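You operate a simulated robot arm through the tools that you are given. There is no shell and no other tool. Be economical: measure what you need, move in short steps, check, and stop when the job is done.

You are at the controls of a simulated robot arm. One attempt, no reset.

## Task
Close the right table drawer. Put the open jar marked "sage" from the top of the bottling table on the front edge of the bottling table and the open jar that says "mint" on the top of the water bench. Take the green dropper and put it on the good tray. Press the vent button three times. Take the steel drip tray and put it on the left cork mat. Fetch the cream filter cup and set it on the upper shelf of the side table. Fetch the can that says "lavender" from the top of the long bench and stand it on the blue disc. Put the black stopper on the top of the long bench away on the top of the water bench. Do these in any order. Set down upright: open jar, can, black stopper.

It is judged by the outcome, as a careful person would: the job done as asked, and still so three seconds after it is handed in. It fails if anything else is knocked over, pushed out of place, dropped, spilled or broken. A push-on lid holds only when it is set on centred and level and pressed home; a screw cap is set on level and turned clockwise until tight.

## Robot
A 6-joint arm with a two-finger gripper on a trunk, on a base that drives. Base frame: it is fixed to the floor where the robot stands at the start and does not move with it; the origin is under the middle of the robot, x ahead of it, y to its left, z up; the surface under the hand at the start is at about z = 80. Readings come in cm, degrees, newtons and seconds.
With the tool pointing down near the work surface it reaches from about 30 to 74 cm from the robot's upright axis, wherever it stands. Its first joint turns from -166.0 to 166.0 degrees. Places, roughly: black stopper (4x4x5 cm) [70, -230, 80]; blue disc (9x9x1 cm) [0, -160, 80]; cream filter cup (10x8x8 cm) [-100, -90, 80]; front edge of the bottling table (180x12 cm) [52, 90, 80]; good tray [-200, -200, 100]; green dropper (3x3x8 cm) [20, 110, 90]; left cork mat [80, 280, 80]; open jar [0, 75, 75]; purple can, teal can [50, -200, 75]; right table drawer [50, 10, 70]; steel drip tray (27x17x3 cm) [30, 320, 80]; top of the water bench [-10, 350, 80]; upper shelf of the side table [160, -20, 40]; vent button [-110, -40, 80]. Payload 1.57 kg.
The tool frame sits at the grasp point between the pads (the TCP): z along the fingers, y along the line on which they close. The tips reach 2.1 cm beyond it. The gripper opens to 7 cm. The gripper's body begins 5 cm behind the TCP.
Orientation is that of the tool frame in the base frame, as [roll, pitch, yaw] about the fixed x, y, z axes, in that order (R = Rz(yaw) Ry(pitch) Rx(roll)). With the fingers straight down and closing along the base's y, the tool's x points along the base's -x, its y along +y and its z along -z.

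## Interface
- The arm moves only by the tool drive_tool. Its argument "rows" is a list of rows, each a list of 7 numbers: the shift along the base's x, y, z in cm, then the turn, a rotation vector about the base's x, y, z in degrees, then the gripper command, from -1 (shut) to 1 (fully open), values between in proportion. In form: [[x, y, z, ax, ay, az, fingers], ...]. A call has 1 to 10 rows; each row shifts and turns the commanded pose from where the row before left it. A row lasts 0.2 s, in which the tool goes at most 5 cm and 8.6 degrees; a call with a longer step from one row to the next is refused whole, and so is a gripper value outside its range. A pose out of reach is approached as far as the arm can. The call stops where the force on the tool passes 40 N (or 10 N more than at its start, if that is more) or the arm is blocked; 0.2 s more then pass. Each finger halts on what it meets, pressing with about 24 N; the grip force reading is that of the motor and also rises with nothing between the fingers. The clock runs only during rows and for 0.2 s after the last one: add rows that do not move to give the fingers time. The reply holds the time, the measured pose of the TCP, the force on the tool along the base axes, the opening and the grip force, in the units named above and with some noise, with the torque about the TCP (base axes, N m) and any sound that the robot's microphone picked up, and new pictures: "show" is both (left out), scene, wrist or none.
- Cameras (640 x 400 px; columns grow to the right, rows downward): "scene" is now at [0.1, 18.48, 146.51]; the picture's right is [0.43, -0.90, 0.00], its down [-0.77, -0.37, -0.52] and it looks along [0.47, 0.22, -0.86] (base axes); focal length 242 px, centre (320, 200). "wrist" rides on the gripper at [7.9, 0.4, -8.1] in the tool frame; the picture's right is [-0.05, 1.00, 0.00], its down [-0.67, -0.04, -0.74] and it looks along [-0.74, -0.04, 0.67] (tool axes); focal length 256 px, centre (320, 200). There is no depth. A picture from a camera that has moved, and an enlarged one, comes with that camera's place and axes in the base frame and with its lens.
- roll_base(legs): drives the robot by 1 to 6 legs, each [ahead, left, turn to the left] in cm, cm and degrees, along the robot's own axes; the way and the turn of a leg run together, so that a leg with both is an arc; at most 150 cm and 180 degrees a leg. The arm and the cameras ride along, it lands a little off, and it stops where it bumps. It gives what a move gives, and a new picture of the scene camera.
- aim_head(pan, tilt): turns the head with the scene camera to pan (to the left, within 155 degrees either way) and tilt (down, from -29 to 69), counted from straight ahead of the robot. It gives what a move gives, and a new picture of the scene camera.
- zoom(camera, box): a new picture of the part [left, top, right, bottom] of that camera's present view, enlarged. No time passes.
- close_job(): hands the job in; it is judged then, once.

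Go step by step. Nothing tells you exact positions but the pictures and the camera data: compare them with the known pose of the tool, close in by small moves and look again before you grip or let go. The budget is 483 turns and 360 pictures, counting those below and the enlarged ones. Unless the task says otherwise, let go and move clear before handing in, and close with one line.

The tools are called after "Call:" as name(argument=value, ...) on one line, values as JSON. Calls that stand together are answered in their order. drive_tool: Moves the arm, as the interface text tells. Its arguments: {"type":"object","properties":{"rows":{"type":"array","items":{"type":"array","items":{"type":"number"}}},"show":{"type":"string","enum":["both","scene","wrist","none"]}},"required":["rows"]} The other tools are called the same way: roll_base (legs) drives the base; aim_head (pan, tilt) turns the head that bears the scene camera; zoom (camera, box) takes an enlarged picture of a part of a camera's view; close_job () hands the job in.

At the start:

```text
time_s: 0.0
position: [16.16, 38.13, 107.4]
ee_rot: [-180.0, 0.1, 179.9]
force: [0.1, -0.1, -0.6]
ft_torque: [0.0, 0.02, 0.02]
opening: 7.0
grasp_force: 0.1
robot x, y, heading: [0.2, -0.14, -0.0]
head pan, tilt: [25.7, 58.9]
```

scene: 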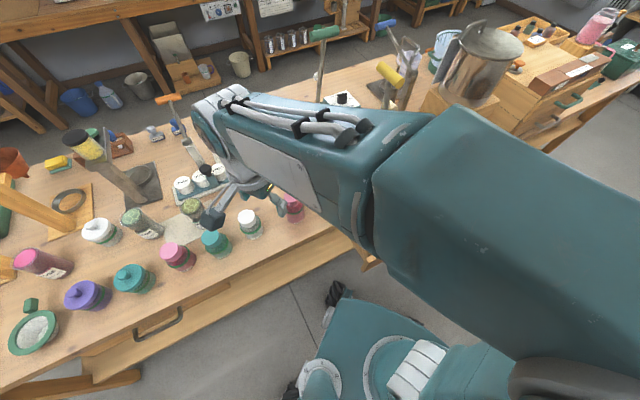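
wrist: 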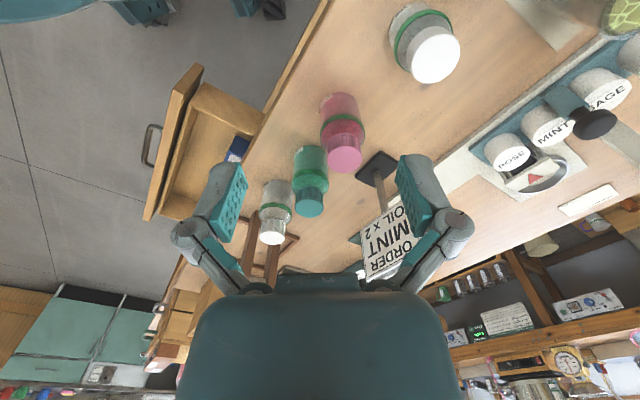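

I see the bottling table ahead with jars, and an open drawer to the right in the wrist view. I'll look around with the head first.

Call:
aim_head(pan=-15, tilt=40)

Call:
aim_head(pan=60, tilt=40)

Call:
aim_head(pan=120, tilt=30)

Call:
aim_head(pan=-80, tilt=30)

Call:
aim_head(pan=-145, tilt=30)

```text
time_s: 1.1
position: [16.25, 37.98, 107.47]
ee_rot: [-180.0, 0.0, -180.0]
force: [0.1, 0.4, 0.3]
ft_torque: [0.0, -0.01, 0.0]
opening: 7.0
grasp_force: 0.1
robot x, y, heading: [-0.35, -0.17, 0.1]
head pan, tilt: [-15.0, 40.0]
camera scene: at [2.19, 13.34, 149.06], right [-0.26, -0.97, 0.0], down [-0.62, 0.16, -0.77], along [0.74, -0.2, -0.64], focal length 242 px, centre (320, 200)
```

scene: 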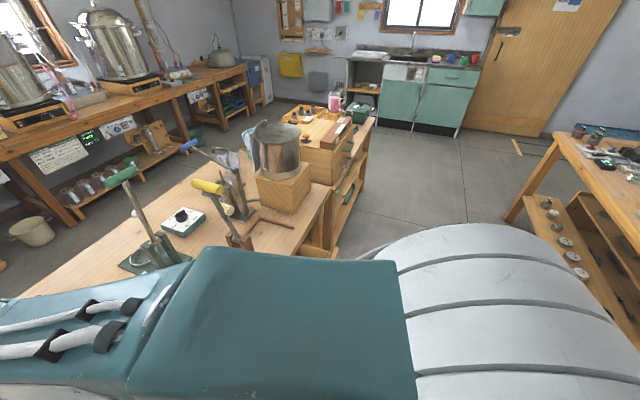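

```text
time_s: 2.5
position: [16.33, 38.07, 107.56]
ee_rot: [180.0, 0.1, 180.0]
force: [0.6, 0.3, 0.1]
ft_torque: [0.03, 0.01, -0.03]
opening: 7.02
grasp_force: 0.1
robot x, y, heading: [-0.19, 0.3, 0.5]
head pan, tilt: [60.0, 40.0]
camera scene: at [-1.77, 22.9, 149.05], right [0.87, -0.5, 0.0], down [-0.32, -0.56, -0.76], along [0.38, 0.66, -0.64], focal length 242 px, centre (320, 200)
```

scene: 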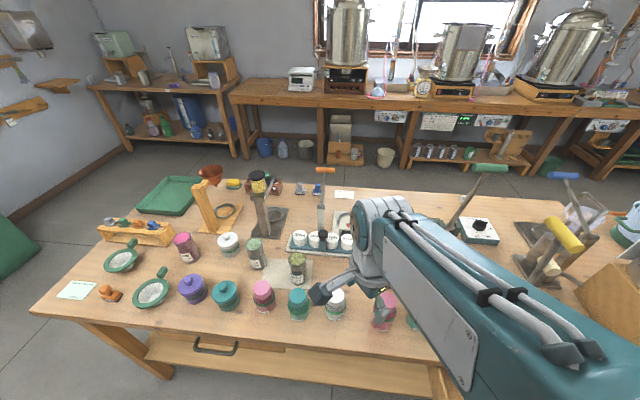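

```text
time_s: 3.8
position: [16.26, 38.1, 107.47]
ee_rot: [-180.0, -0.1, 179.9]
force: [-0.3, 0.4, -0.3]
ft_torque: [-0.01, 0.0, 0.01]
opening: 7.02
grasp_force: 0.1
robot x, y, heading: [0.01, -0.15, -0.1]
head pan, tilt: [120.0, 30.0]
camera scene: at [-10.54, 23.38, 150.58], right [0.87, 0.5, 0.0], down [0.25, -0.43, -0.87], along [-0.43, 0.75, -0.5], focal length 242 px, centre (320, 200)
```

scene: 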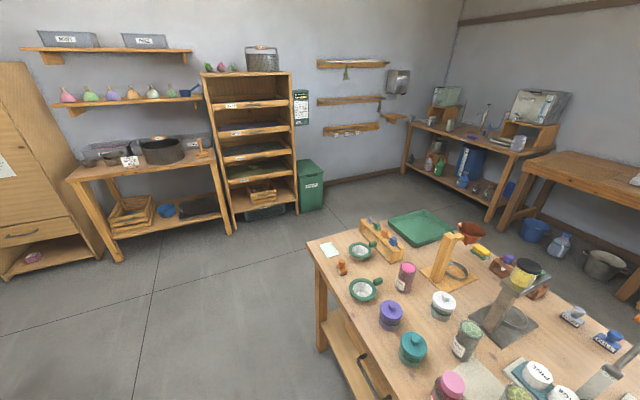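

```text
time_s: 6.8
position: [16.29, 38.01, 107.48]
ee_rot: [180.0, 0.0, -180.0]
force: [-0.6, 0.6, -0.4]
ft_torque: [-0.03, -0.02, 0.0]
opening: 7.0
grasp_force: 0.1
robot x, y, heading: [-0.06, -0.11, -0.1]
head pan, tilt: [-80.0, 30.0]
camera scene: at [-4.45, 6.63, 150.61], right [-0.98, -0.17, 0.0], down [-0.09, 0.49, -0.87], along [0.15, -0.85, -0.5], focal length 242 px, centre (320, 200)
```

scene: 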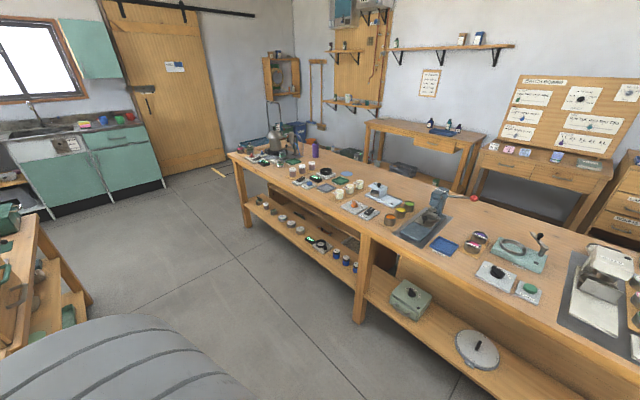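

```text
time_s: 8.1
position: [16.23, 38.08, 107.4]
ee_rot: [-180.0, 0.0, 180.0]
force: [-0.8, 0.8, -0.7]
ft_torque: [0.01, -0.01, -0.02]
opening: 7.02
grasp_force: 0.1
robot x, y, heading: [-0.32, -0.06, -0.0]
head pan, tilt: [-145.0, 30.0]
camera scene: at [-13.43, 10.34, 150.61], right [-0.57, 0.82, 0.0], down [0.41, 0.29, -0.87], along [-0.71, -0.5, -0.5], focal length 242 px, centre (320, 200)
```

scene: 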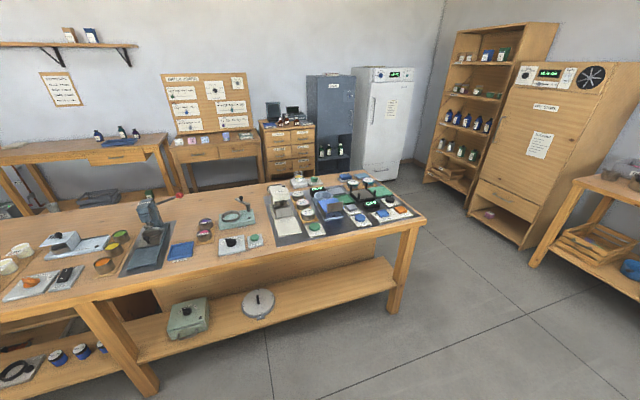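

The room has many benches; I'll start with the bottling table and zoom in on its details.

Call:
aim_head(pan=60, tilt=40)

Call:
zoom(camera="scene", box=[40, 150, 240, 320])

Call:
zoom(camera="scene", box=[200, 150, 400, 340])

Call:
zoom(camera="scene", box=[80, 0, 340, 160])

Call:
zoom(camera="wrist", box=[140, 0, 640, 300])

```text
time_s: 11.1
position: [16.28, 38.05, 107.5]
ee_rot: [180.0, 0.0, 180.0]
force: [0.1, 0.0, 0.5]
ft_torque: [-0.01, 0.02, 0.03]
opening: 7.0
grasp_force: 0.0
robot x, y, heading: [-0.01, 0.16, -0.2]
head pan, tilt: [60.0, 40.0]
camera scene: at [-1.77, 22.9, 149.05], right [0.87, -0.5, 0.0], down [-0.32, -0.56, -0.76], along [0.38, 0.66, -0.64], focal length 242 px, centre (320, 200)
```

scene: 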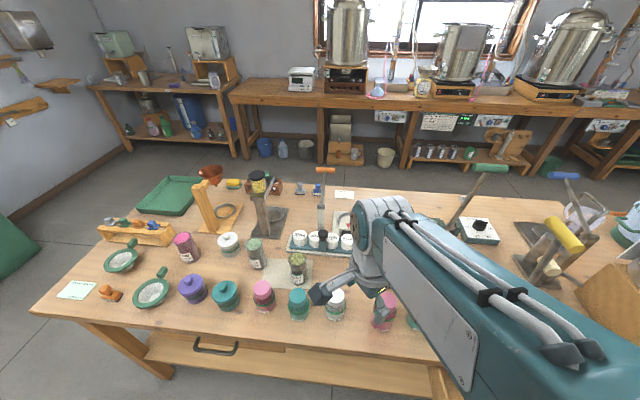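

```text
2.35 times, centred on (140, 235) of scene
camera zoom: at [-1.77, 22.9, 149.05], right [0.87, -0.5, 0.0], down [-0.32, -0.56, -0.76], along [0.38, 0.66, -0.64], focal length 569 px, centre (744, 118)
```

zoom: 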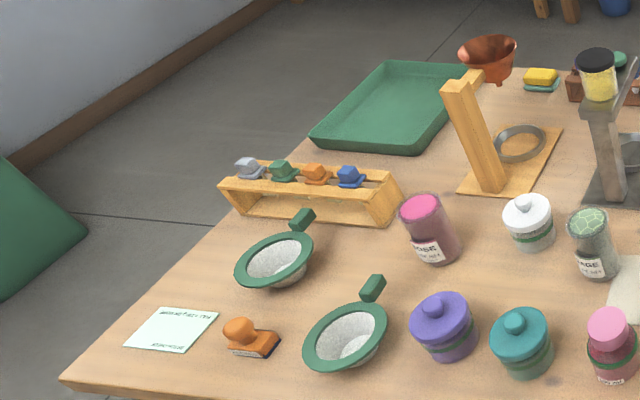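

```text
2.11 times, centred on (300, 245) of scene
camera zoom: at [-1.77, 22.9, 149.05], right [0.87, -0.5, 0.0], down [-0.32, -0.56, -0.76], along [0.38, 0.66, -0.64], focal length 509 px, centre (362, 105)
```

zoom: 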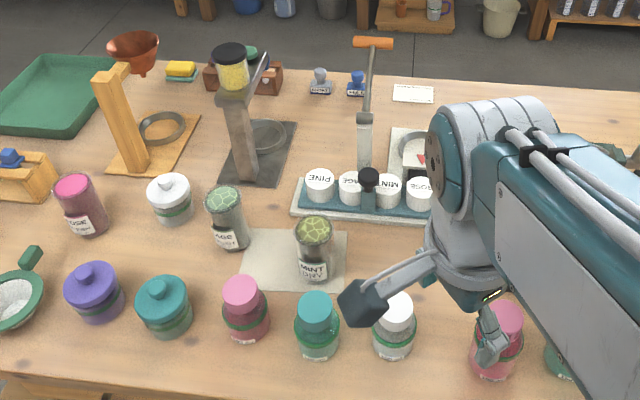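

```text
2.46 times, centred on (210, 80) of scene
camera zoom: at [-1.77, 22.9, 149.05], right [0.87, -0.5, 0.0], down [-0.32, -0.56, -0.76], along [0.38, 0.66, -0.64], focal length 595 px, centre (591, 495)
```

zoom: 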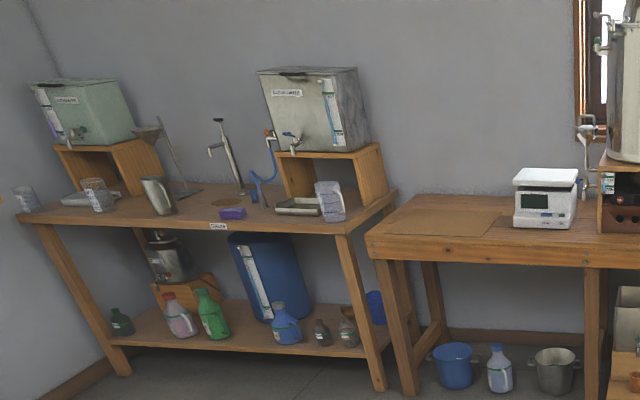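

```text
1.28 times, centred on (390, 150) of wrist
camera zoom: at [8.29, 38.44, 115.61], right [0.05, 1.0, 0.0], down [0.67, -0.04, 0.74], along [0.74, -0.04, -0.67], focal length 328 px, centre (230, 264)
```

zoom: 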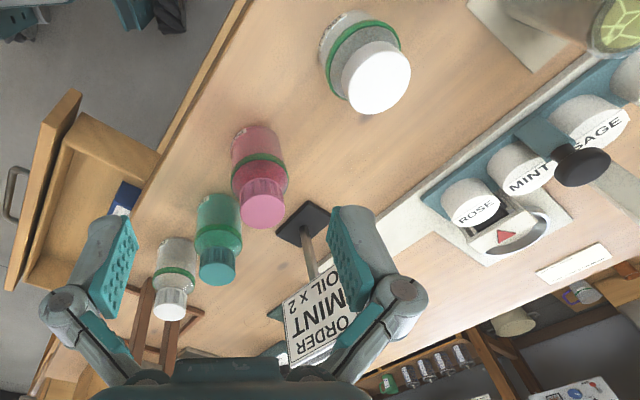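

The jars "SAGE" (~[5,79]) and "MINT" (~[15,67]) stand open on the table, which is turned about −36° relative to me; the right drawer's face is near [40,0], open about 16 cm. I move the closed fingers in front of that drawer.

Call:
drive_tool(rows=[[4.5, -2, 0, 0, 0, 0, -1], [4.5, -2, 0, 0, 0, 0, -1], [4, -3, 0, 0, 0, 0, -1], [2, -4.5, 0, 0, 0, 0, -1], [1, -4.8, 0, 0, 0, 0, -1], [0, -5, 0, 0, 0, 0, -1], [0, -5, 0, 0, 0, 0, -1], [0, -5, 0, 0, 0, 0, -1], [0, -5, 0, 0, 0, 0, -1], [-1, -4.8, 0, 0, 0, 0, -1]], show="wrist")

Call:
aim_head(pan=10, tilt=69)

```text
time_s: 13.3
position: [31.15, -3.21, 107.24]
ee_rot: [-179.9, -0.1, -179.8]
force: [-0.4, 0.1, 0.3]
ft_torque: [-0.01, -0.02, 0.01]
opening: 0.0
grasp_force: 24.2
robot x, y, heading: [-0.12, -0.08, -0.1]
head pan, tilt: [60.0, 40.0]
camera wrist: at [23.23, -2.75, 115.45], right [0.05, 1.0, 0.0], down [0.67, -0.04, 0.74], along [0.74, -0.04, -0.67], focal length 256 px, centre (320, 200)
```

wrist: 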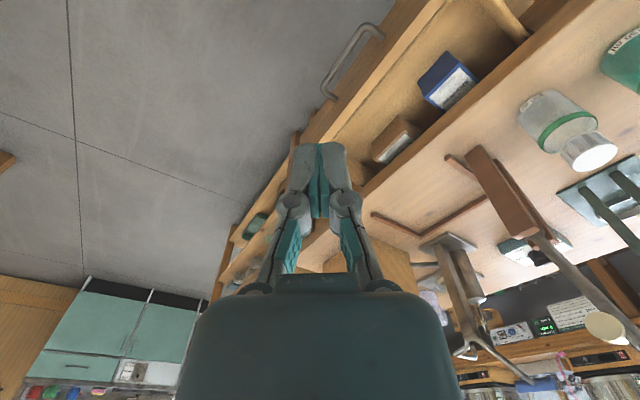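

```text
time_s: 14.5
position: [31.25, -3.03, 107.26]
ee_rot: [-179.9, 0.0, 179.9]
force: [-0.3, 0.3, -0.4]
ft_torque: [0.0, -0.01, 0.01]
opening: 0.01
grasp_force: 23.8
robot x, y, heading: [0.02, -0.09, 0.1]
head pan, tilt: [10.0, 68.8]
camera scene: at [-0.5, 16.33, 145.47], right [0.17, -0.98, 0.0], down [-0.92, -0.16, -0.36], along [0.36, 0.06, -0.93], focal length 242 px, centre (320, 200)
```

scene: 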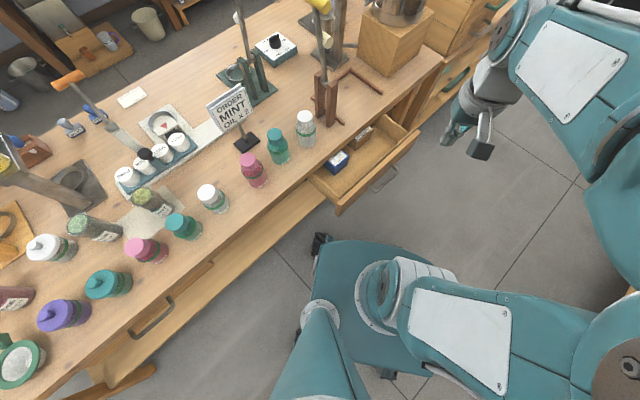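

The drawer's face centre is at about [39,3], handle ~[40,1]. I back off and turn square to the table so that I can push straight with a tilted tool.

Call:
roll_base(legs=[[7, -36, 0], [0, 0, 54]])

Call:
aim_head(pan=0, tilt=55)

```text
time_s: 19.3
position: [27.85, -12.0, 107.33]
ee_rot: [-180.0, 0.0, -125.3]
force: [-0.1, 0.8, -0.5]
ft_torque: [0.02, -0.03, -0.01]
opening: 0.02
grasp_force: 23.8
robot x, y, heading: [6.9, -35.5, 54.4]
head pan, tilt: [10.0, 68.8]
camera scene: at [-6.55, -26.63, 145.46], right [0.9, -0.43, 0.0], down [-0.4, -0.84, -0.36], along [0.16, 0.33, -0.93], focal length 242 px, centre (320, 200)
```

scene: 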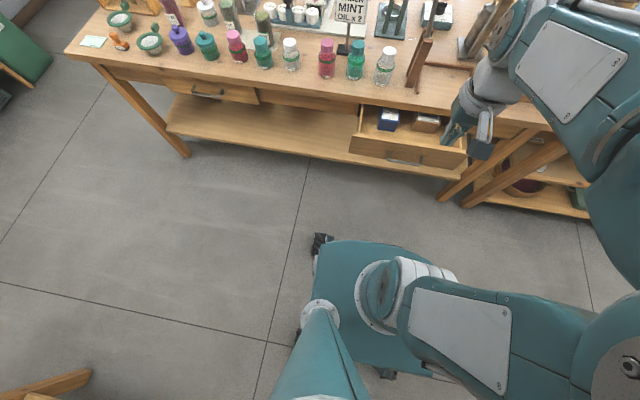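

```text
time_s: 20.0
position: [27.83, -12.02, 107.27]
ee_rot: [180.0, -0.1, -125.4]
force: [-0.2, 0.4, 0.4]
ft_torque: [0.0, -0.03, -0.01]
opening: 0.0
grasp_force: 24.0
robot x, y, heading: [6.95, -35.52, 54.5]
head pan, tilt: [0.0, 55.0]
camera scene: at [-4.78, -25.8, 147.0], right [0.81, -0.58, 0.0], down [-0.47, -0.67, -0.57], along [0.33, 0.47, -0.82], focal length 242 px, centre (320, 200)
```

scene: 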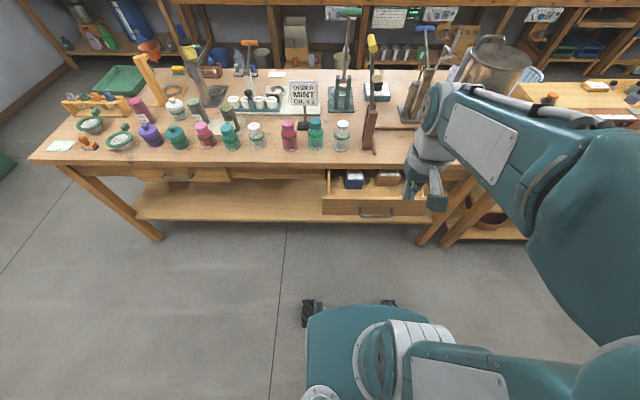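

Handle is at about [39.7,1.3,70]. I tilt the tool forward in stages while coming down in front of the face.

Call:
drive_tool(rows=[[0.5, 0.7, -4.5, 6.9, -5, 0, -1], [0.5, 0.7, -4.5, 6.9, -5, 0, -1], [0.5, 0.7, -4.5, 6.9, -5, 0, -1], [0.5, 0.7, -4.5, 6.9, -5, 0, -1], [0.5, 0.7, -4.5, 6.9, -5, 0, -1], [0.5, 0.7, -4.5, 6.9, -5, 0, -1], [0.5, 0.7, -4.5, 6.9, -5, 0, -1], [0, 0, -3, 0, 0, 0, -1]], show="scene")

```text
time_s: 21.8
position: [34.11, 0.27, 80.83]
ee_rot: [172.0, 49.9, -126.9]
force: [2.3, -0.8, 0.0]
ft_torque: [0.05, 0.06, 0.11]
opening: 0.01
grasp_force: 23.5
out of reach, approached as far as the arm can: row 3, 4, 5, 6, 7, 8
robot x, y, heading: [7.13, -35.9, 54.3]
head pan, tilt: [0.0, 55.0]
camera scene: at [-4.71, -25.72, 147.01], right [0.81, -0.58, 0.0], down [-0.48, -0.67, -0.57], along [0.33, 0.47, -0.82], focal length 242 px, centre (320, 200)
```

scene: 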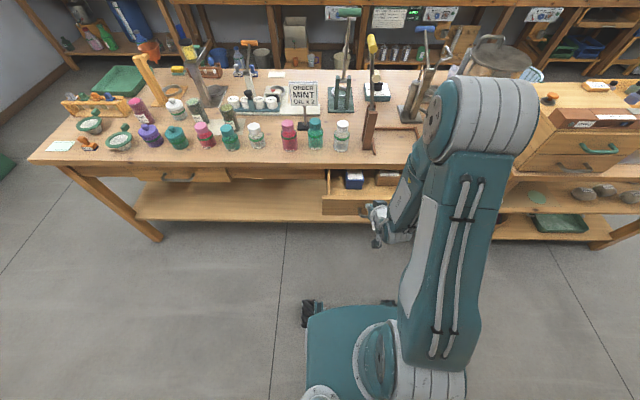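

The arm couldn't fold that close, so I back the base 20 cm straight off for room.

Call:
roll_base(legs=[[-20, 0, 0]])

Call:
drive_tool(rows=[[0, 0, -3, 0, 0, 0, -1], [0, 0, -3, 0, 0, 0, -1], [0, 0, -2, 0, 0, 0, -1]], show="both")

```text
time_s: 23.4
position: [22.82, -15.78, 80.86]
ee_rot: [172.0, 49.8, -127.3]
force: [0.7, 0.6, -0.8]
ft_torque: [0.01, 0.0, -0.01]
opening: 0.0
grasp_force: 24.9
robot x, y, heading: [-4.46, -51.6, 54.7]
head pan, tilt: [0.0, 55.0]
camera scene: at [-16.15, -41.84, 147.01], right [0.82, -0.58, 0.0], down [-0.47, -0.67, -0.57], along [0.33, 0.47, -0.82], focal length 242 px, centre (320, 200)
```

scene: 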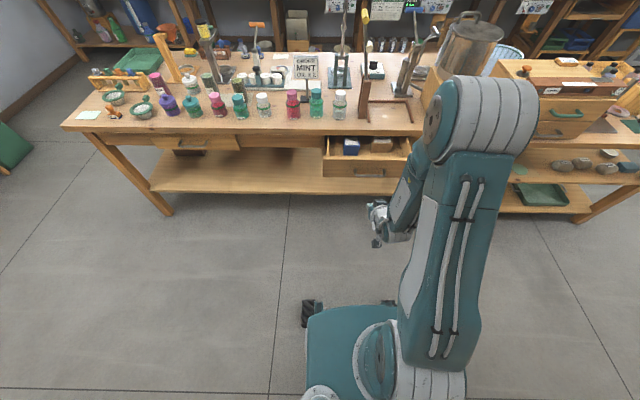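

```text
time_s: 24.2
position: [24.05, -13.81, 74.62]
ee_rot: [169.8, 49.3, -128.7]
force: [-0.4, -0.1, 0.5]
ft_torque: [-0.05, -0.04, -0.02]
opening: 0.0
grasp_force: 24.3
out of reach, approached as far as the arm can: row 1, 2, 3
robot x, y, heading: [-4.51, -51.74, 54.9]
head pan, tilt: [0.0, 55.0]
camera scene: at [-16.13, -41.83, 147.01], right [0.82, -0.58, 0.0], down [-0.47, -0.67, -0.57], along [0.33, 0.47, -0.82], focal length 242 px, centre (320, 200)
camera wrist: at [17.83, -23.28, 73.9], right [-0.83, 0.54, 0.15], down [0.06, -0.2, 0.98], along [0.56, 0.82, 0.13], focal length 256 px, centre (320, 200)
```

scene: 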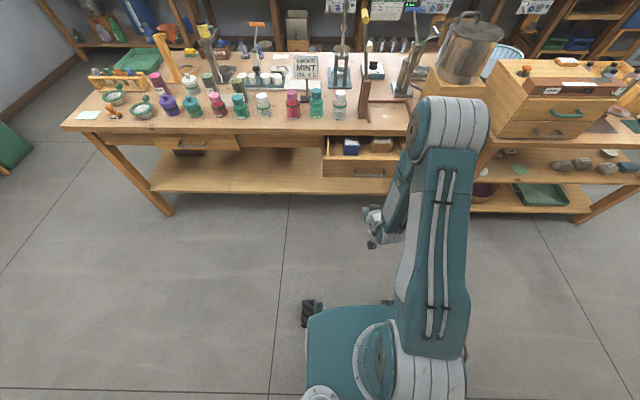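
wrist: 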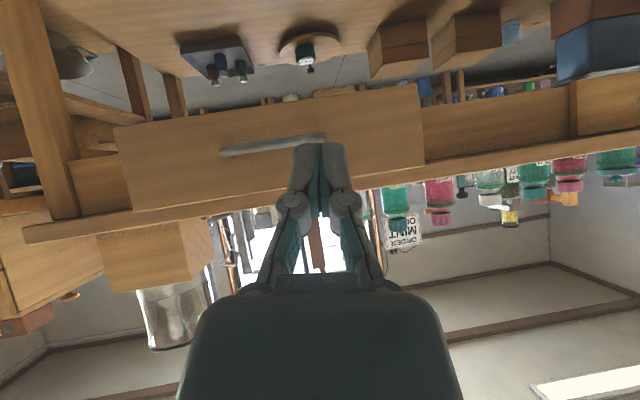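

The drawer face spans z≈66–75 with the handle at ~70. I now move forward along the push direction, slightly lower.

Call:
drive_tool(rows=[[2.9, 3, -0.6, 0, 0, 0, -1], [2.9, 3, -0.6, 0, 0, 0, -1], [2.9, 3.2, -0.6, 0, 0, 0, -1], [2.5, 3.2, -0.4, 0, 0, 0, -1]], show="wrist")

```text
time_s: 25.2
position: [35.32, -1.65, 72.49]
ee_rot: [171.8, 49.7, -127.3]
force: [-0.1, -0.7, -0.3]
ft_torque: [0.01, 0.01, -0.06]
opening: 0.01
grasp_force: 24.2
robot x, y, heading: [-4.17, -51.52, 54.5]
head pan, tilt: [0.0, 55.0]
camera wrist: at [29.07, -11.0, 71.77], right [-0.83, 0.54, 0.13], down [0.03, -0.19, 0.98], along [0.56, 0.82, 0.14], focal length 256 px, centre (320, 200)
```

wrist: 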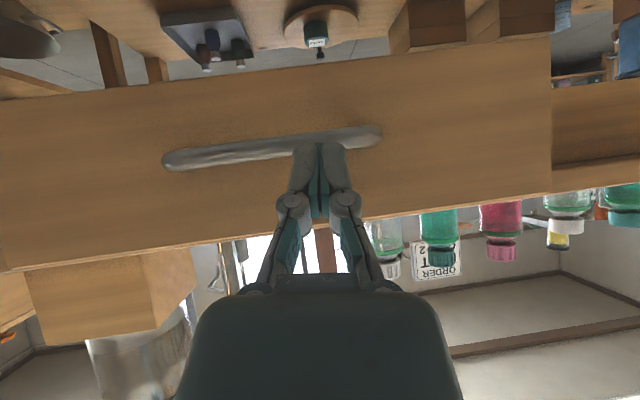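

The tip is just ahead of the face, near the handle bar. I push along the drawer's direction.

Call:
drive_tool(rows=[[1.17, 1.62, 0, 0, 0, 0, -1], [1.17, 1.62, 0, 0, 0, 0, -1], [1.17, 1.62, 0, 0, 0, 0, -1], [1.17, 1.62, 0, 0, 0, 0, -1], [1.17, 1.62, 0, 0, 0, 0, -1], [1.17, 1.62, 0, 0, 0, 0, -1], [1.17, 1.62, 0, 0, 0, 0, -1], [1.17, 1.62, 0, 0, 0, 0, -1]], show="both")

```text
time_s: 27.0
position: [44.65, 11.54, 72.53]
ee_rot: [172.0, 49.9, -127.3]
force: [-0.7, -0.7, 0.2]
ft_torque: [-0.03, 0.02, -0.02]
opening: 0.0
grasp_force: 23.9
robot x, y, heading: [-4.05, -51.59, 54.7]
head pan, tilt: [0.0, 55.0]
camera scene: at [-16.07, -41.75, 147.01], right [0.82, -0.58, 0.0], down [-0.47, -0.67, -0.57], along [0.33, 0.47, -0.82], focal length 242 px, centre (320, 200)
camera wrist: at [38.3, 2.05, 71.8], right [-0.83, 0.54, 0.13], down [0.03, -0.19, 0.98], along [0.55, 0.82, 0.14], focal length 256 px, centre (320, 200)
```

scene: 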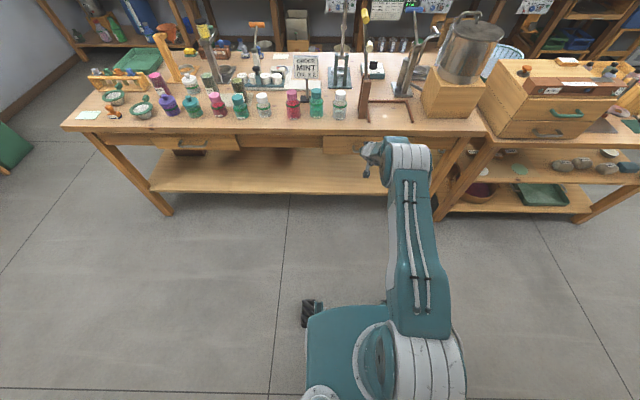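
wrist: 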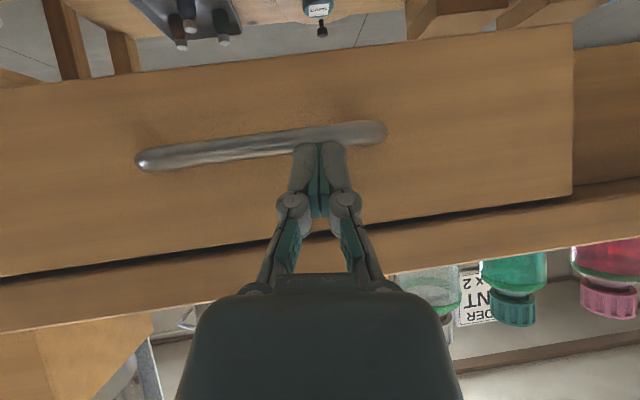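

The drawer is almost in. I keep pushing gently until it stops.

Call:
drive_tool(rows=[[0.7, 0.97, 0, 0, 0, 0, -1], [0.7, 0.97, 0, 0, 0, 0, -1], [0.6, 0.8, 0, 0, 0, 0, -1], [0.6, 0.8, 0, 0, 0, 0, -1], [0.6, 0.8, 0, 0, 0, 0, -1]], show="both")

```text
time_s: 27.6
position: [45.84, 13.04, 72.57]
ee_rot: [172.0, 49.7, -127.1]
force: [-14.5, -19.3, 14.3]
ft_torque: [-0.2, 0.11, -0.07]
opening: 0.0
grasp_force: 24.1
robot x, y, heading: [-4.31, -52.07, 54.7]
head pan, tilt: [0.0, 55.0]
stopped in row 3: the force on the tool passed its limit at 65 N (the readings are from after the stop); the commanded pose is now the measured one
camera scene: at [-16.24, -41.93, 147.01], right [0.82, -0.58, 0.0], down [-0.47, -0.67, -0.57], along [0.33, 0.47, -0.82], focal length 242 px, centre (320, 200)
camera wrist: at [39.5, 3.62, 71.81], right [-0.83, 0.54, 0.13], down [0.03, -0.19, 0.98], along [0.55, 0.82, 0.14], focal length 256 px, centre (320, 200)
```

scene: 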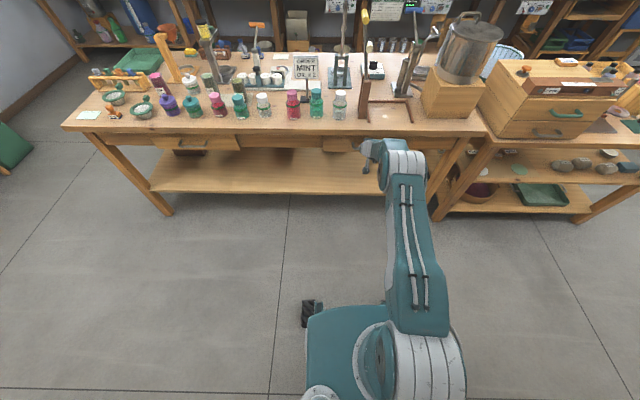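
wrist: 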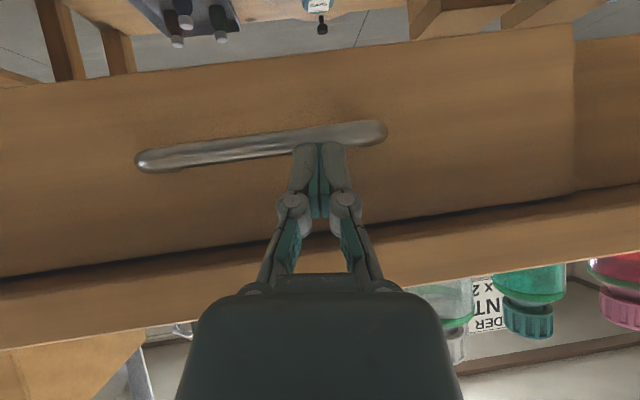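

The drawer has come up against its stop, flush. I back off, raise and straighten the tool.

Call:
drive_tool(rows=[[-2.3, -3.2, 0, 0, 0, 0, -1], [-2.3, -3.2, 3, 0, 0, 0, -1], [-1.5, -2, 4, -6.9, 5, 0, 0], [0, 0, 5, -6.9, 5, 0, 1], [0, 0, 5, -6.9, 5, 0, 1], [0, 0, 5, -6.9, 5, 0, 1], [0, 0, 5, -6.9, 5, 0, 1], [0, 0, 5, -6.9, 5, 0, 1], [0, 0, 4, 0, 0, 0, 1], [0, 0, 4, 0, 0, 0, 1]], show="wrist")

Call:
aim_head(pan=10, tilt=45)

```text
time_s: 29.8
position: [37.94, 2.51, 108.16]
ee_rot: [173.0, -1.7, -126.8]
force: [-0.8, 0.3, 0.0]
ft_torque: [0.01, -0.02, 0.02]
opening: 7.0
grasp_force: 0.0
out of reach, approached as far as the arm can: row 8, 9, 10
robot x, y, heading: [-4.26, -51.8, 54.6]
head pan, tilt: [0.0, 55.0]
camera wrist: at [33.78, -4.01, 116.6], right [-0.76, 0.64, 0.12], down [0.51, 0.47, 0.72], along [0.4, 0.61, -0.69], focal length 256 px, centre (320, 200)
```

wrist: 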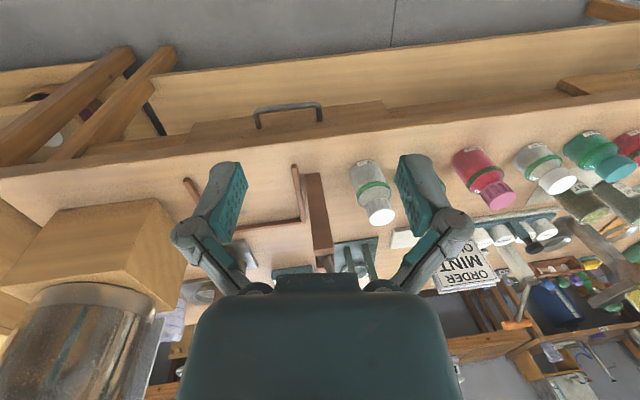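

```text
time_s: 30.5
position: [37.87, 2.63, 108.36]
ee_rot: [172.9, -1.5, -126.8]
force: [-0.7, 0.1, 0.9]
ft_torque: [-0.01, -0.01, -0.01]
opening: 7.01
grasp_force: 0.1
robot x, y, heading: [-4.38, -51.66, 54.3]
head pan, tilt: [10.0, 45.0]
camera scene: at [-16.75, -40.25, 148.35], right [0.9, -0.43, 0.0], down [-0.3, -0.64, -0.71], along [0.3, 0.64, -0.71], focal length 242 px, centre (320, 200)
```

scene: 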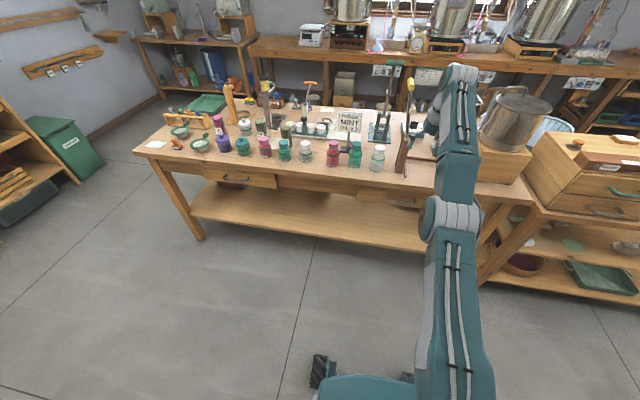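

Drawer is closed. I pull the tool in and level it, then slide the base left to face the jars.

Call:
drive_tool(rows=[[-2.9, -4.0, 0, -3, -6.5, 0, 1], [-2.9, -4.0, 0, 0, 0, 0, 1], [-2.9, -4.0, 1, 0, 0, 0, 1], [-2.9, -4.0, 1, 0, 0, 0, 1], [-2.5, -3.5, 1, 0, 0, 0, 1], [0, 0, 0, 0, 0, 0, 1]], show="none")

Call:
roll_base(legs=[[0, 64, 0], [40, 0, 0]])

Call:
aim_head(pan=-10, tilt=50)

```text
refused: row 3 steps farther than a row can; nothing moved
```

```text
time_s: 36.2
position: [8.23, 72.37, 108.18]
ee_rot: [172.8, -1.5, -126.6]
force: [0.6, 0.3, -0.5]
ft_torque: [-0.01, 0.02, 0.02]
opening: 6.97
grasp_force: 0.1
robot x, y, heading: [-33.75, 17.85, 55.3]
head pan, tilt: [10.0, 45.0]
camera scene: at [-46.37, 29.4, 148.35], right [0.91, -0.42, 0.0], down [-0.3, -0.64, -0.71], along [0.3, 0.64, -0.71], focal length 242 px, centre (320, 200)
```

scene: 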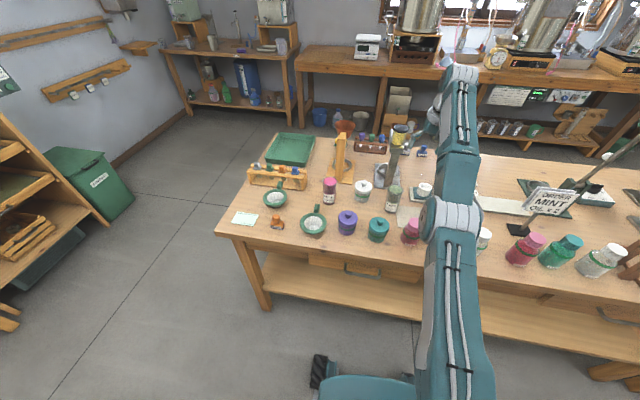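

```text
time_s: 37.0
position: [8.21, 72.41, 108.46]
ee_rot: [173.0, -1.5, -126.5]
force: [-0.4, 0.5, -0.1]
ft_torque: [0.02, 0.03, 0.0]
opening: 6.95
grasp_force: 0.0
robot x, y, heading: [-34.18, 17.91, 55.0]
head pan, tilt: [-10.0, 50.0]
camera scene: at [-44.39, 27.48, 147.66], right [0.71, -0.71, 0.0], down [-0.54, -0.54, -0.64], along [0.45, 0.45, -0.77], focal length 242 px, centre (320, 200)
```

scene: 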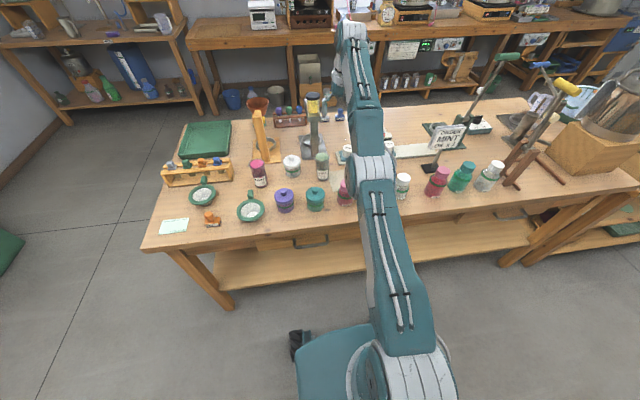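

The tool move was refused (too long a step), but the drive passed clear and the tool hangs above the jars. I level it and look with the wrist camera.

Call:
drive_tool(rows=[[-2, -3, 0, -3, -6.5, 0, 1], [-2, -3, 0, 0, 0, 0, 1], [-1, -2, 0, 0, 0, 0, 1]], show="wrist")

Call:
aim_head(pan=5, tilt=58)

```text
time_s: 37.9
position: [7.92, 70.28, 113.69]
ee_rot: [179.9, 0.0, -126.7]
force: [0.4, 0.1, -0.5]
ft_torque: [-0.01, 0.01, 0.02]
opening: 7.02
grasp_force: 0.1
out of reach, approached as far as the arm can: row 1, 2, 3
robot x, y, heading: [-33.71, 18.4, 54.9]
head pan, tilt: [-10.0, 50.0]
camera wrist: at [2.69, 64.12, 121.92], right [-0.77, 0.64, 0.0], down [0.43, 0.51, 0.74], along [0.47, 0.57, -0.67], focal length 256 px, centre (320, 200)
```

wrist: 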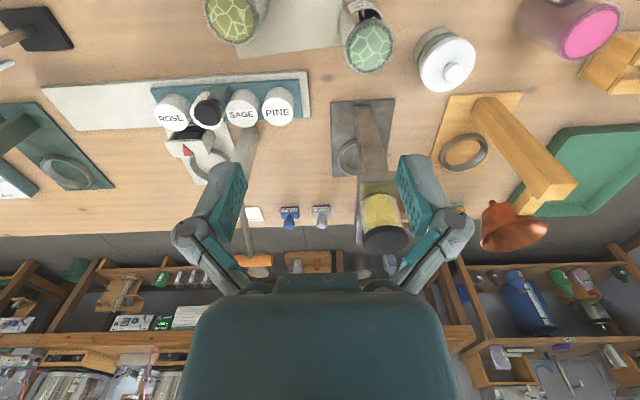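

```text
time_s: 38.6
position: [7.71, 70.27, 113.71]
ee_rot: [179.9, 0.0, -126.7]
force: [-0.3, 0.4, -0.1]
ft_torque: [0.0, -0.02, -0.01]
opening: 7.02
grasp_force: 0.0
robot x, y, heading: [-33.8, 18.04, 55.0]
head pan, tilt: [5.0, 58.0]
camera scene: at [-46.38, 28.0, 146.64], right [0.86, -0.5, 0.0], down [-0.43, -0.73, -0.53], along [0.27, 0.46, -0.85], focal length 242 px, centre (320, 200)
```

scene: 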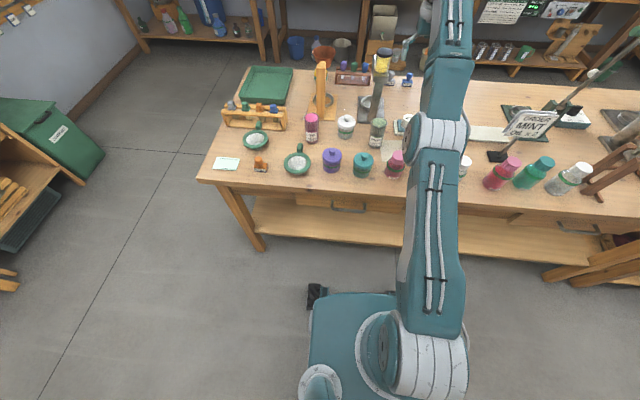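

The tool is level but the arm reports reach trouble here; I test lower heights while watching the jars.

Call:
drive_tool(rows=[[0, 0, -3, 0, 0, 0, 1], [0, 0, -3, 0, 0, 0, 1], [0, 0, 0, 0, 0, 0, 1]], show="wrist")

```text
time_s: 39.4
position: [7.92, 70.51, 112.13]
ee_rot: [179.9, -1.4, -126.6]
force: [0.2, -0.2, 1.0]
ft_torque: [-0.03, 0.02, 0.0]
opening: 7.01
grasp_force: 0.0
out of reach, approached as far as the arm can: row 1, 2
robot x, y, heading: [-33.95, 18.35, 54.9]
head pan, tilt: [5.0, 58.0]
camera wrist: at [3.03, 64.47, 120.55], right [-0.77, 0.64, 0.0], down [0.44, 0.53, 0.73], along [0.46, 0.56, -0.69], focal length 256 px, centre (320, 200)
```

wrist: 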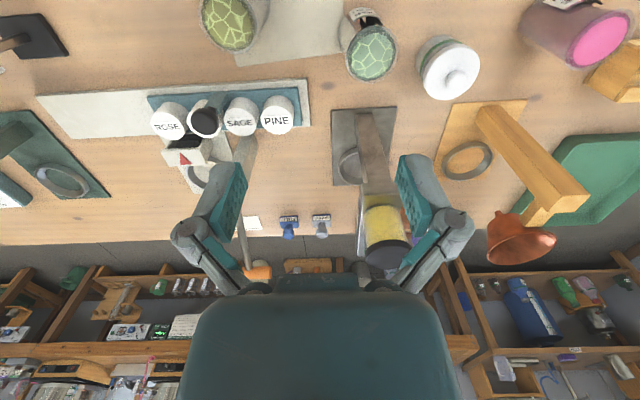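

The command may lag behind; I draw the tool inward toward the robot to see whether it follows.

Call:
drive_tool(rows=[[-2.8, -4, 0, 0, 0, 0, 1], [-2.8, -4, 0, 0, 0, 0, 1], [-2.8, -4, 0, 0, 0, 0, 1], [-2.8, -4, 0, 0, 0, 0, 1], [0, 0, 0, 0, 0, 0, 1]], show="none")

```text
time_s: 40.6
position: [4.79, 64.8, 115.41]
ee_rot: [179.9, 0.3, -126.6]
force: [0.1, -0.3, 0.0]
ft_torque: [0.02, -0.02, -0.02]
opening: 6.96
grasp_force: 0.1
out of reach, approached as far as the arm can: row 1, 2, 3
robot x, y, heading: [-33.62, 18.0, 54.7]
head pan, tilt: [5.0, 58.0]
```

Call:
drive_tool(rows=[[0, 0, -3, 0, 0, 0, 1], [0, 0, -3, 0, 0, 0, 1], [0, 0, -3, 0, 0, 0, 1], [0, 0, 0, 0, 0, 0, 1]], show="none")

```text
time_s: 41.6
position: [4.99, 64.74, 106.19]
ee_rot: [179.8, 0.1, -126.6]
force: [0.1, -0.2, 0.0]
ft_torque: [0.03, 0.01, 0.02]
opening: 6.99
grasp_force: 0.0
robot x, y, heading: [-33.6, 17.92, 54.7]
head pan, tilt: [5.0, 58.0]
```

Now it follows again. Sage jar's centre comes out near [4.7,75]; I move above it and look.

Call:
drive_tool(rows=[[-0.1, 4, 0, 0, 0, 0, 1], [-0.1, 3.5, 0, 0, 0, 0, 1], [0, 2.5, 0, 0, 0, 0, 1], [0, 0, 0, 0, 0, 0, 1]], show="wrist")

Call:
zoom(camera="scene", box=[240, 40, 520, 215])

```text
time_s: 42.6
position: [4.9, 74.47, 106.03]
ee_rot: [179.9, 0.1, -126.7]
force: [-0.7, 0.0, 0.1]
ft_torque: [0.01, -0.02, -0.02]
opening: 7.01
grasp_force: 0.0
robot x, y, heading: [-33.31, 17.96, 54.9]
head pan, tilt: [5.0, 58.0]
camera wrist: at [-0.11, 68.36, 114.2], right [-0.77, 0.64, 0.0], down [0.43, 0.51, 0.75], along [0.48, 0.57, -0.67], focal length 256 px, centre (320, 200)
```

wrist: 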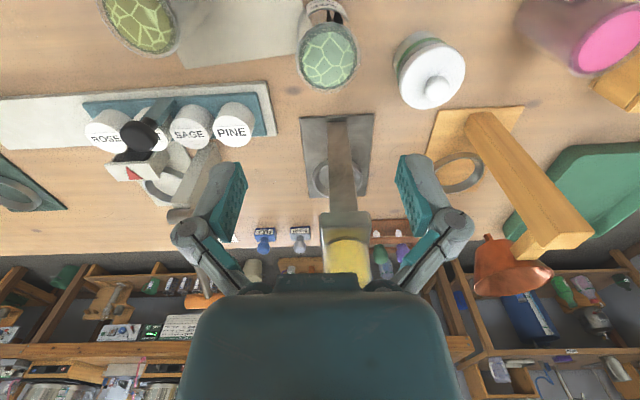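

```text
2.29 times, centred on (380, 128) of scene
camera zoom: at [-46.42, 28.02, 146.64], right [0.87, -0.5, 0.0], down [-0.43, -0.73, -0.53], along [0.27, 0.46, -0.85], focal length 553 px, centre (183, 366)
```

zoom: 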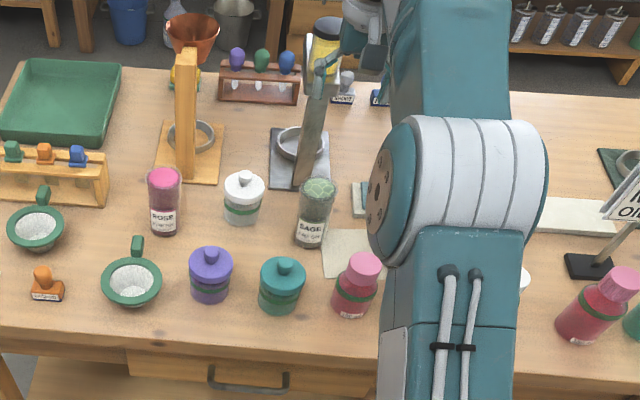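

Sage jar top is near [4.3,74.7,92]; I shift 0.7 cm sideways and lower to just above it.

Call:
drive_tool(rows=[[-0.5, 0.4, -3, 0, 0, 0, 1], [0, 0, -4, 0, 0, 0, 1], [0, 0, -3, 0, 0, 0, 1], [0, 0, 0, 0, 0, 0, 1]], show="both")

```text
time_s: 43.6
position: [4.29, 75.18, 96.26]
ee_rot: [179.9, -0.1, -126.6]
force: [-0.3, -0.2, -0.2]
ft_torque: [0.0, -0.02, -0.03]
opening: 6.99
grasp_force: 0.1
robot x, y, heading: [-33.78, 17.6, 54.8]
head pan, tilt: [5.0, 58.0]
camera scene: at [-46.42, 28.02, 146.64], right [0.87, -0.5, 0.0], down [-0.43, -0.73, -0.53], along [0.27, 0.46, -0.85], focal length 242 px, centre (320, 200)
camera wrist: at [-0.72, 69.0, 104.31], right [-0.77, 0.64, 0.0], down [0.43, 0.51, 0.75], along [0.47, 0.57, -0.67], focal length 256 px, centre (320, 200)
```

scene: 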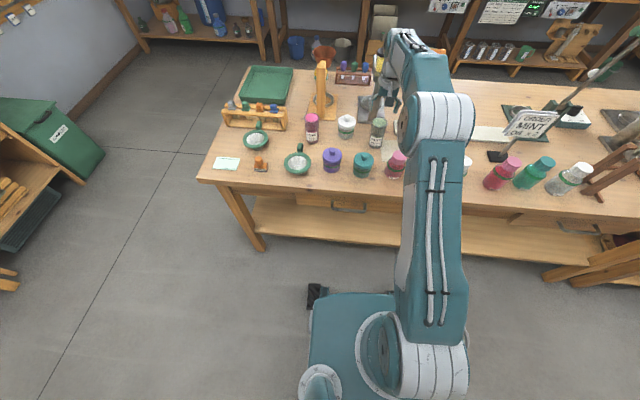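
wrist: 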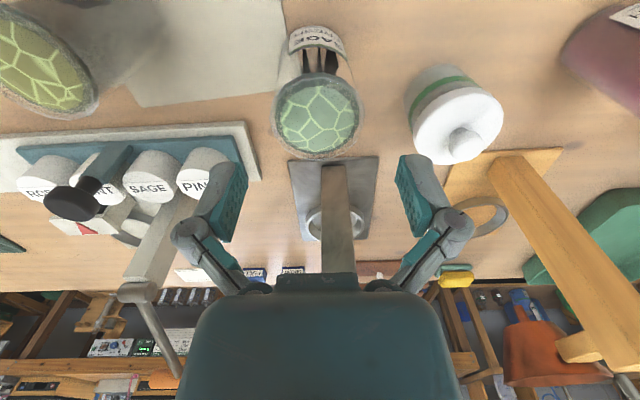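

Aligned well. I lower so the pads take the jar near its upper wall, and close.

Call:
drive_tool(rows=[[-0.2, -0.2, -3, 0, 0, 0, 1], [0, 0, -3, 0, 0, 0, 1], [0, 0, -1.8, 0, 0, 0, 1], [0, 0, 0, 0, 0, 0, 1]], show="wrist")

```text
time_s: 44.6
position: [4.19, 74.87, 88.32]
ee_rot: [179.8, 0.1, -126.6]
force: [0.4, 0.8, -0.9]
ft_torque: [0.01, -0.01, 0.0]
opening: 7.0
grasp_force: 0.1
robot x, y, heading: [-33.89, 17.78, 55.1]
head pan, tilt: [5.0, 58.0]
camera wrist: at [-0.85, 68.74, 96.41], right [-0.77, 0.64, 0.0], down [0.43, 0.51, 0.75], along [0.48, 0.57, -0.67], focal length 256 px, centre (320, 200)
```

wrist: 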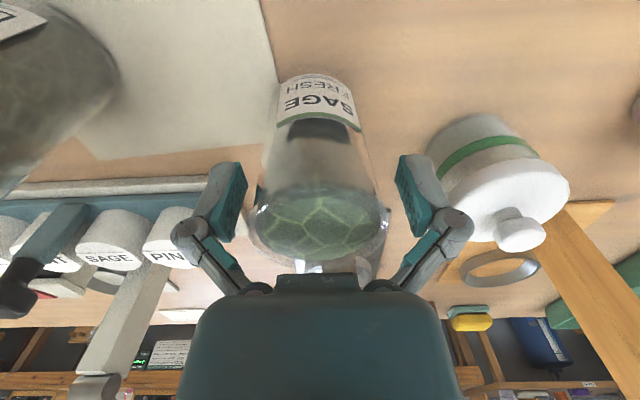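

The jar sits centred between the pads; I lower 1 cm more and close.

Call:
drive_tool(rows=[[0, 0, -1, 0, 0, 0, 1], [0, 0, 0, 0, 0, 0, -0.2], [0, 0, 0, 0, 0, 0, -1], [0, 0, 0, 0, 0, 0, -1], [0, 0, 0, 0, 0, 0, -1]], show="wrist")

```text
time_s: 45.8
position: [4.26, 74.84, 87.41]
ee_rot: [179.7, 0.3, -126.5]
force: [0.9, 2.9, 24.2]
ft_torque: [-0.03, -0.64, 0.01]
opening: 5.63
grasp_force: 24.4
robot x, y, heading: [-33.67, 18.11, 54.9]
head pan, tilt: [5.0, 58.0]
camera wrist: at [-0.94, 68.83, 95.52], right [-0.77, 0.64, 0.0], down [0.43, 0.51, 0.75], along [0.48, 0.58, -0.66], focal length 256 px, centre (320, 200)
```

wrist: 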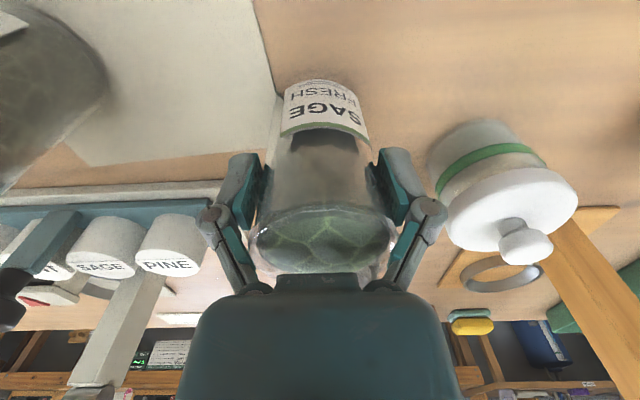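

Gripped at 5.6 cm, but there is 24 N upward on the tool; I lift slightly and check.

Call:
drive_tool(rows=[[0, 0, 0.5, 0, 0, 0, -1], [0, 0, 0.5, 0, 0, 0, -1], [0, 0, 2, 0, 0, 0, -1], [0, 0, 0, 0, 0, 0, -1]], show="wrist")

```text
time_s: 46.8
position: [4.06, 75.06, 90.27]
ee_rot: [179.8, -0.1, -126.7]
force: [-0.5, -0.2, -1.6]
ft_torque: [0.03, -0.02, 0.0]
opening: 5.46
grasp_force: 23.4
robot x, y, heading: [-33.85, 17.71, 54.9]
head pan, tilt: [5.0, 58.0]
camera wrist: at [-0.97, 68.84, 98.43], right [-0.77, 0.64, 0.0], down [0.43, 0.51, 0.74], along [0.47, 0.57, -0.67], focal length 256 px, centre (320, 200)
```

wrist: 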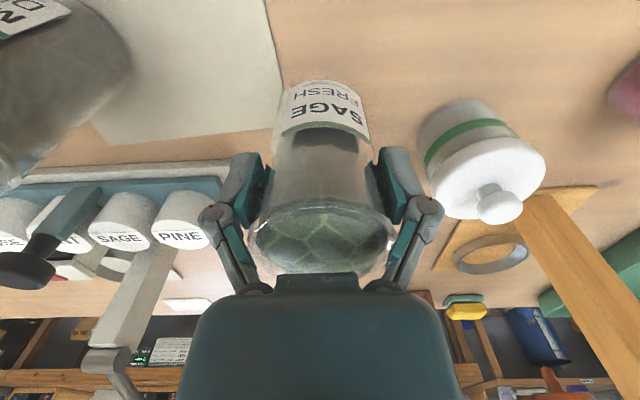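

The jar is held upright (resting tool height was ~87.4). I raise it and draw it in before driving around the left end of the table to the far side.

Call:
drive_tool(rows=[[0, 0, 5, 0, 0, 0, -1], [0, 0, 5, 0, 0, 0, -1], [0, 0, 4, 0, 0, 0, -1], [-2.4, -3.7, 0, 0, 0, 0, -1], [-2.4, -3.7, 0, 0, 0, 0, -1], [-2.4, -3.7, 0, 0, 0, 0, -1], [-2.4, -3.7, 0, 0, 0, 0, -1], [-2.4, -3.7, 0, 0, 0, 0, -1], [0, 0, 0, 0, 0, 0, -1]], show="none")

Call:
aim_head(pan=60, tilt=45)

```text
time_s: 48.8
position: [-7.95, 56.33, 104.39]
ee_rot: [179.8, 0.0, -126.7]
force: [0.6, 0.0, -1.2]
ft_torque: [-0.01, 0.01, 0.0]
opening: 5.45
grasp_force: 23.7
robot x, y, heading: [-34.44, 18.5, 55.1]
head pan, tilt: [5.0, 58.0]
```

```text
time_s: 50.1
position: [-7.92, 56.35, 104.43]
ee_rot: [179.9, 0.0, -126.7]
force: [-0.4, 0.4, -1.4]
ft_torque: [-0.03, 0.0, 0.01]
opening: 5.46
grasp_force: 24.4
robot x, y, heading: [-34.1, 17.8, 54.9]
head pan, tilt: [60.0, 45.0]
camera scene: at [-53.36, 29.35, 148.34], right [0.91, 0.42, 0.0], down [0.3, -0.64, -0.71], along [-0.3, 0.64, -0.71], focal length 242 px, centre (320, 200)
```

scene: 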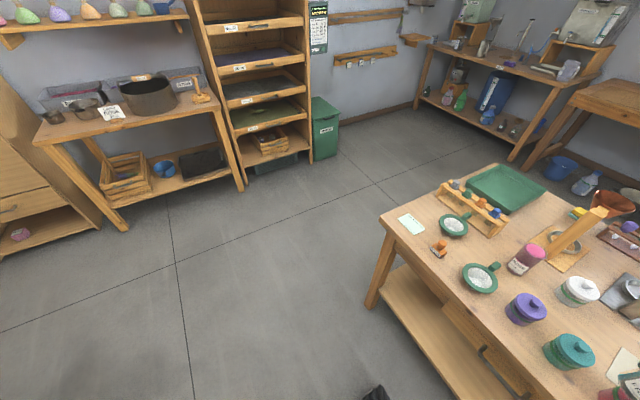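

The aisle to the left is clear. I drive around the table's left end.

Call:
roll_base(legs=[[0, 124, 0], [120, 0, 0], [55, 0, 0]])

Call:
aim_head(pan=-20, tilt=35)

```text
time_s: 64.6
position: [-11.16, 268.63, 104.31]
ee_rot: [180.0, 0.0, -126.6]
force: [0.0, 0.2, -2.1]
ft_torque: [-0.01, 0.01, 0.0]
opening: 5.47
grasp_force: 23.8
robot x, y, heading: [-36.82, 229.68, 54.9]
head pan, tilt: [60.0, 45.0]
camera scene: at [-56.61, 241.57, 148.35], right [0.91, 0.42, 0.0], down [0.3, -0.64, -0.71], along [-0.3, 0.64, -0.71], focal length 242 px, centre (320, 200)
```

scene: 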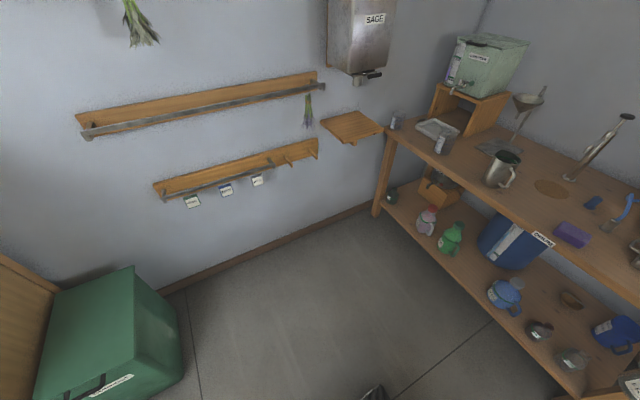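

```text
time_s: 66.2
position: [-11.33, 268.6, 104.48]
ee_rot: [180.0, 0.0, -126.6]
force: [0.4, 1.0, -2.7]
ft_torque: [-0.02, 0.0, -0.03]
opening: 5.47
grasp_force: 23.2
robot x, y, heading: [-37.19, 230.55, 55.0]
head pan, tilt: [-20.0, 35.0]
camera scene: at [-45.97, 239.25, 149.83], right [0.57, -0.82, 0.0], down [-0.47, -0.33, -0.82], along [0.67, 0.47, -0.57], focal length 242 px, centre (320, 200)
```

scene: 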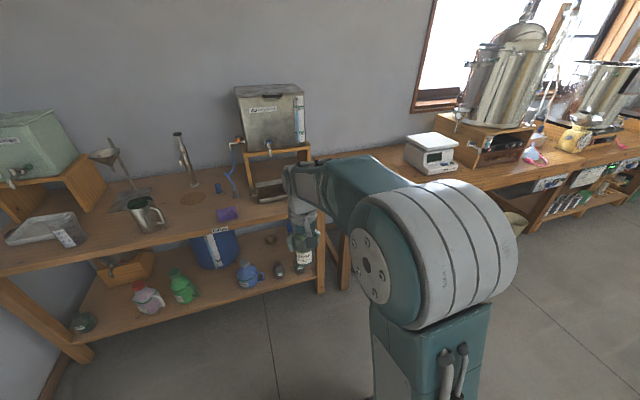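

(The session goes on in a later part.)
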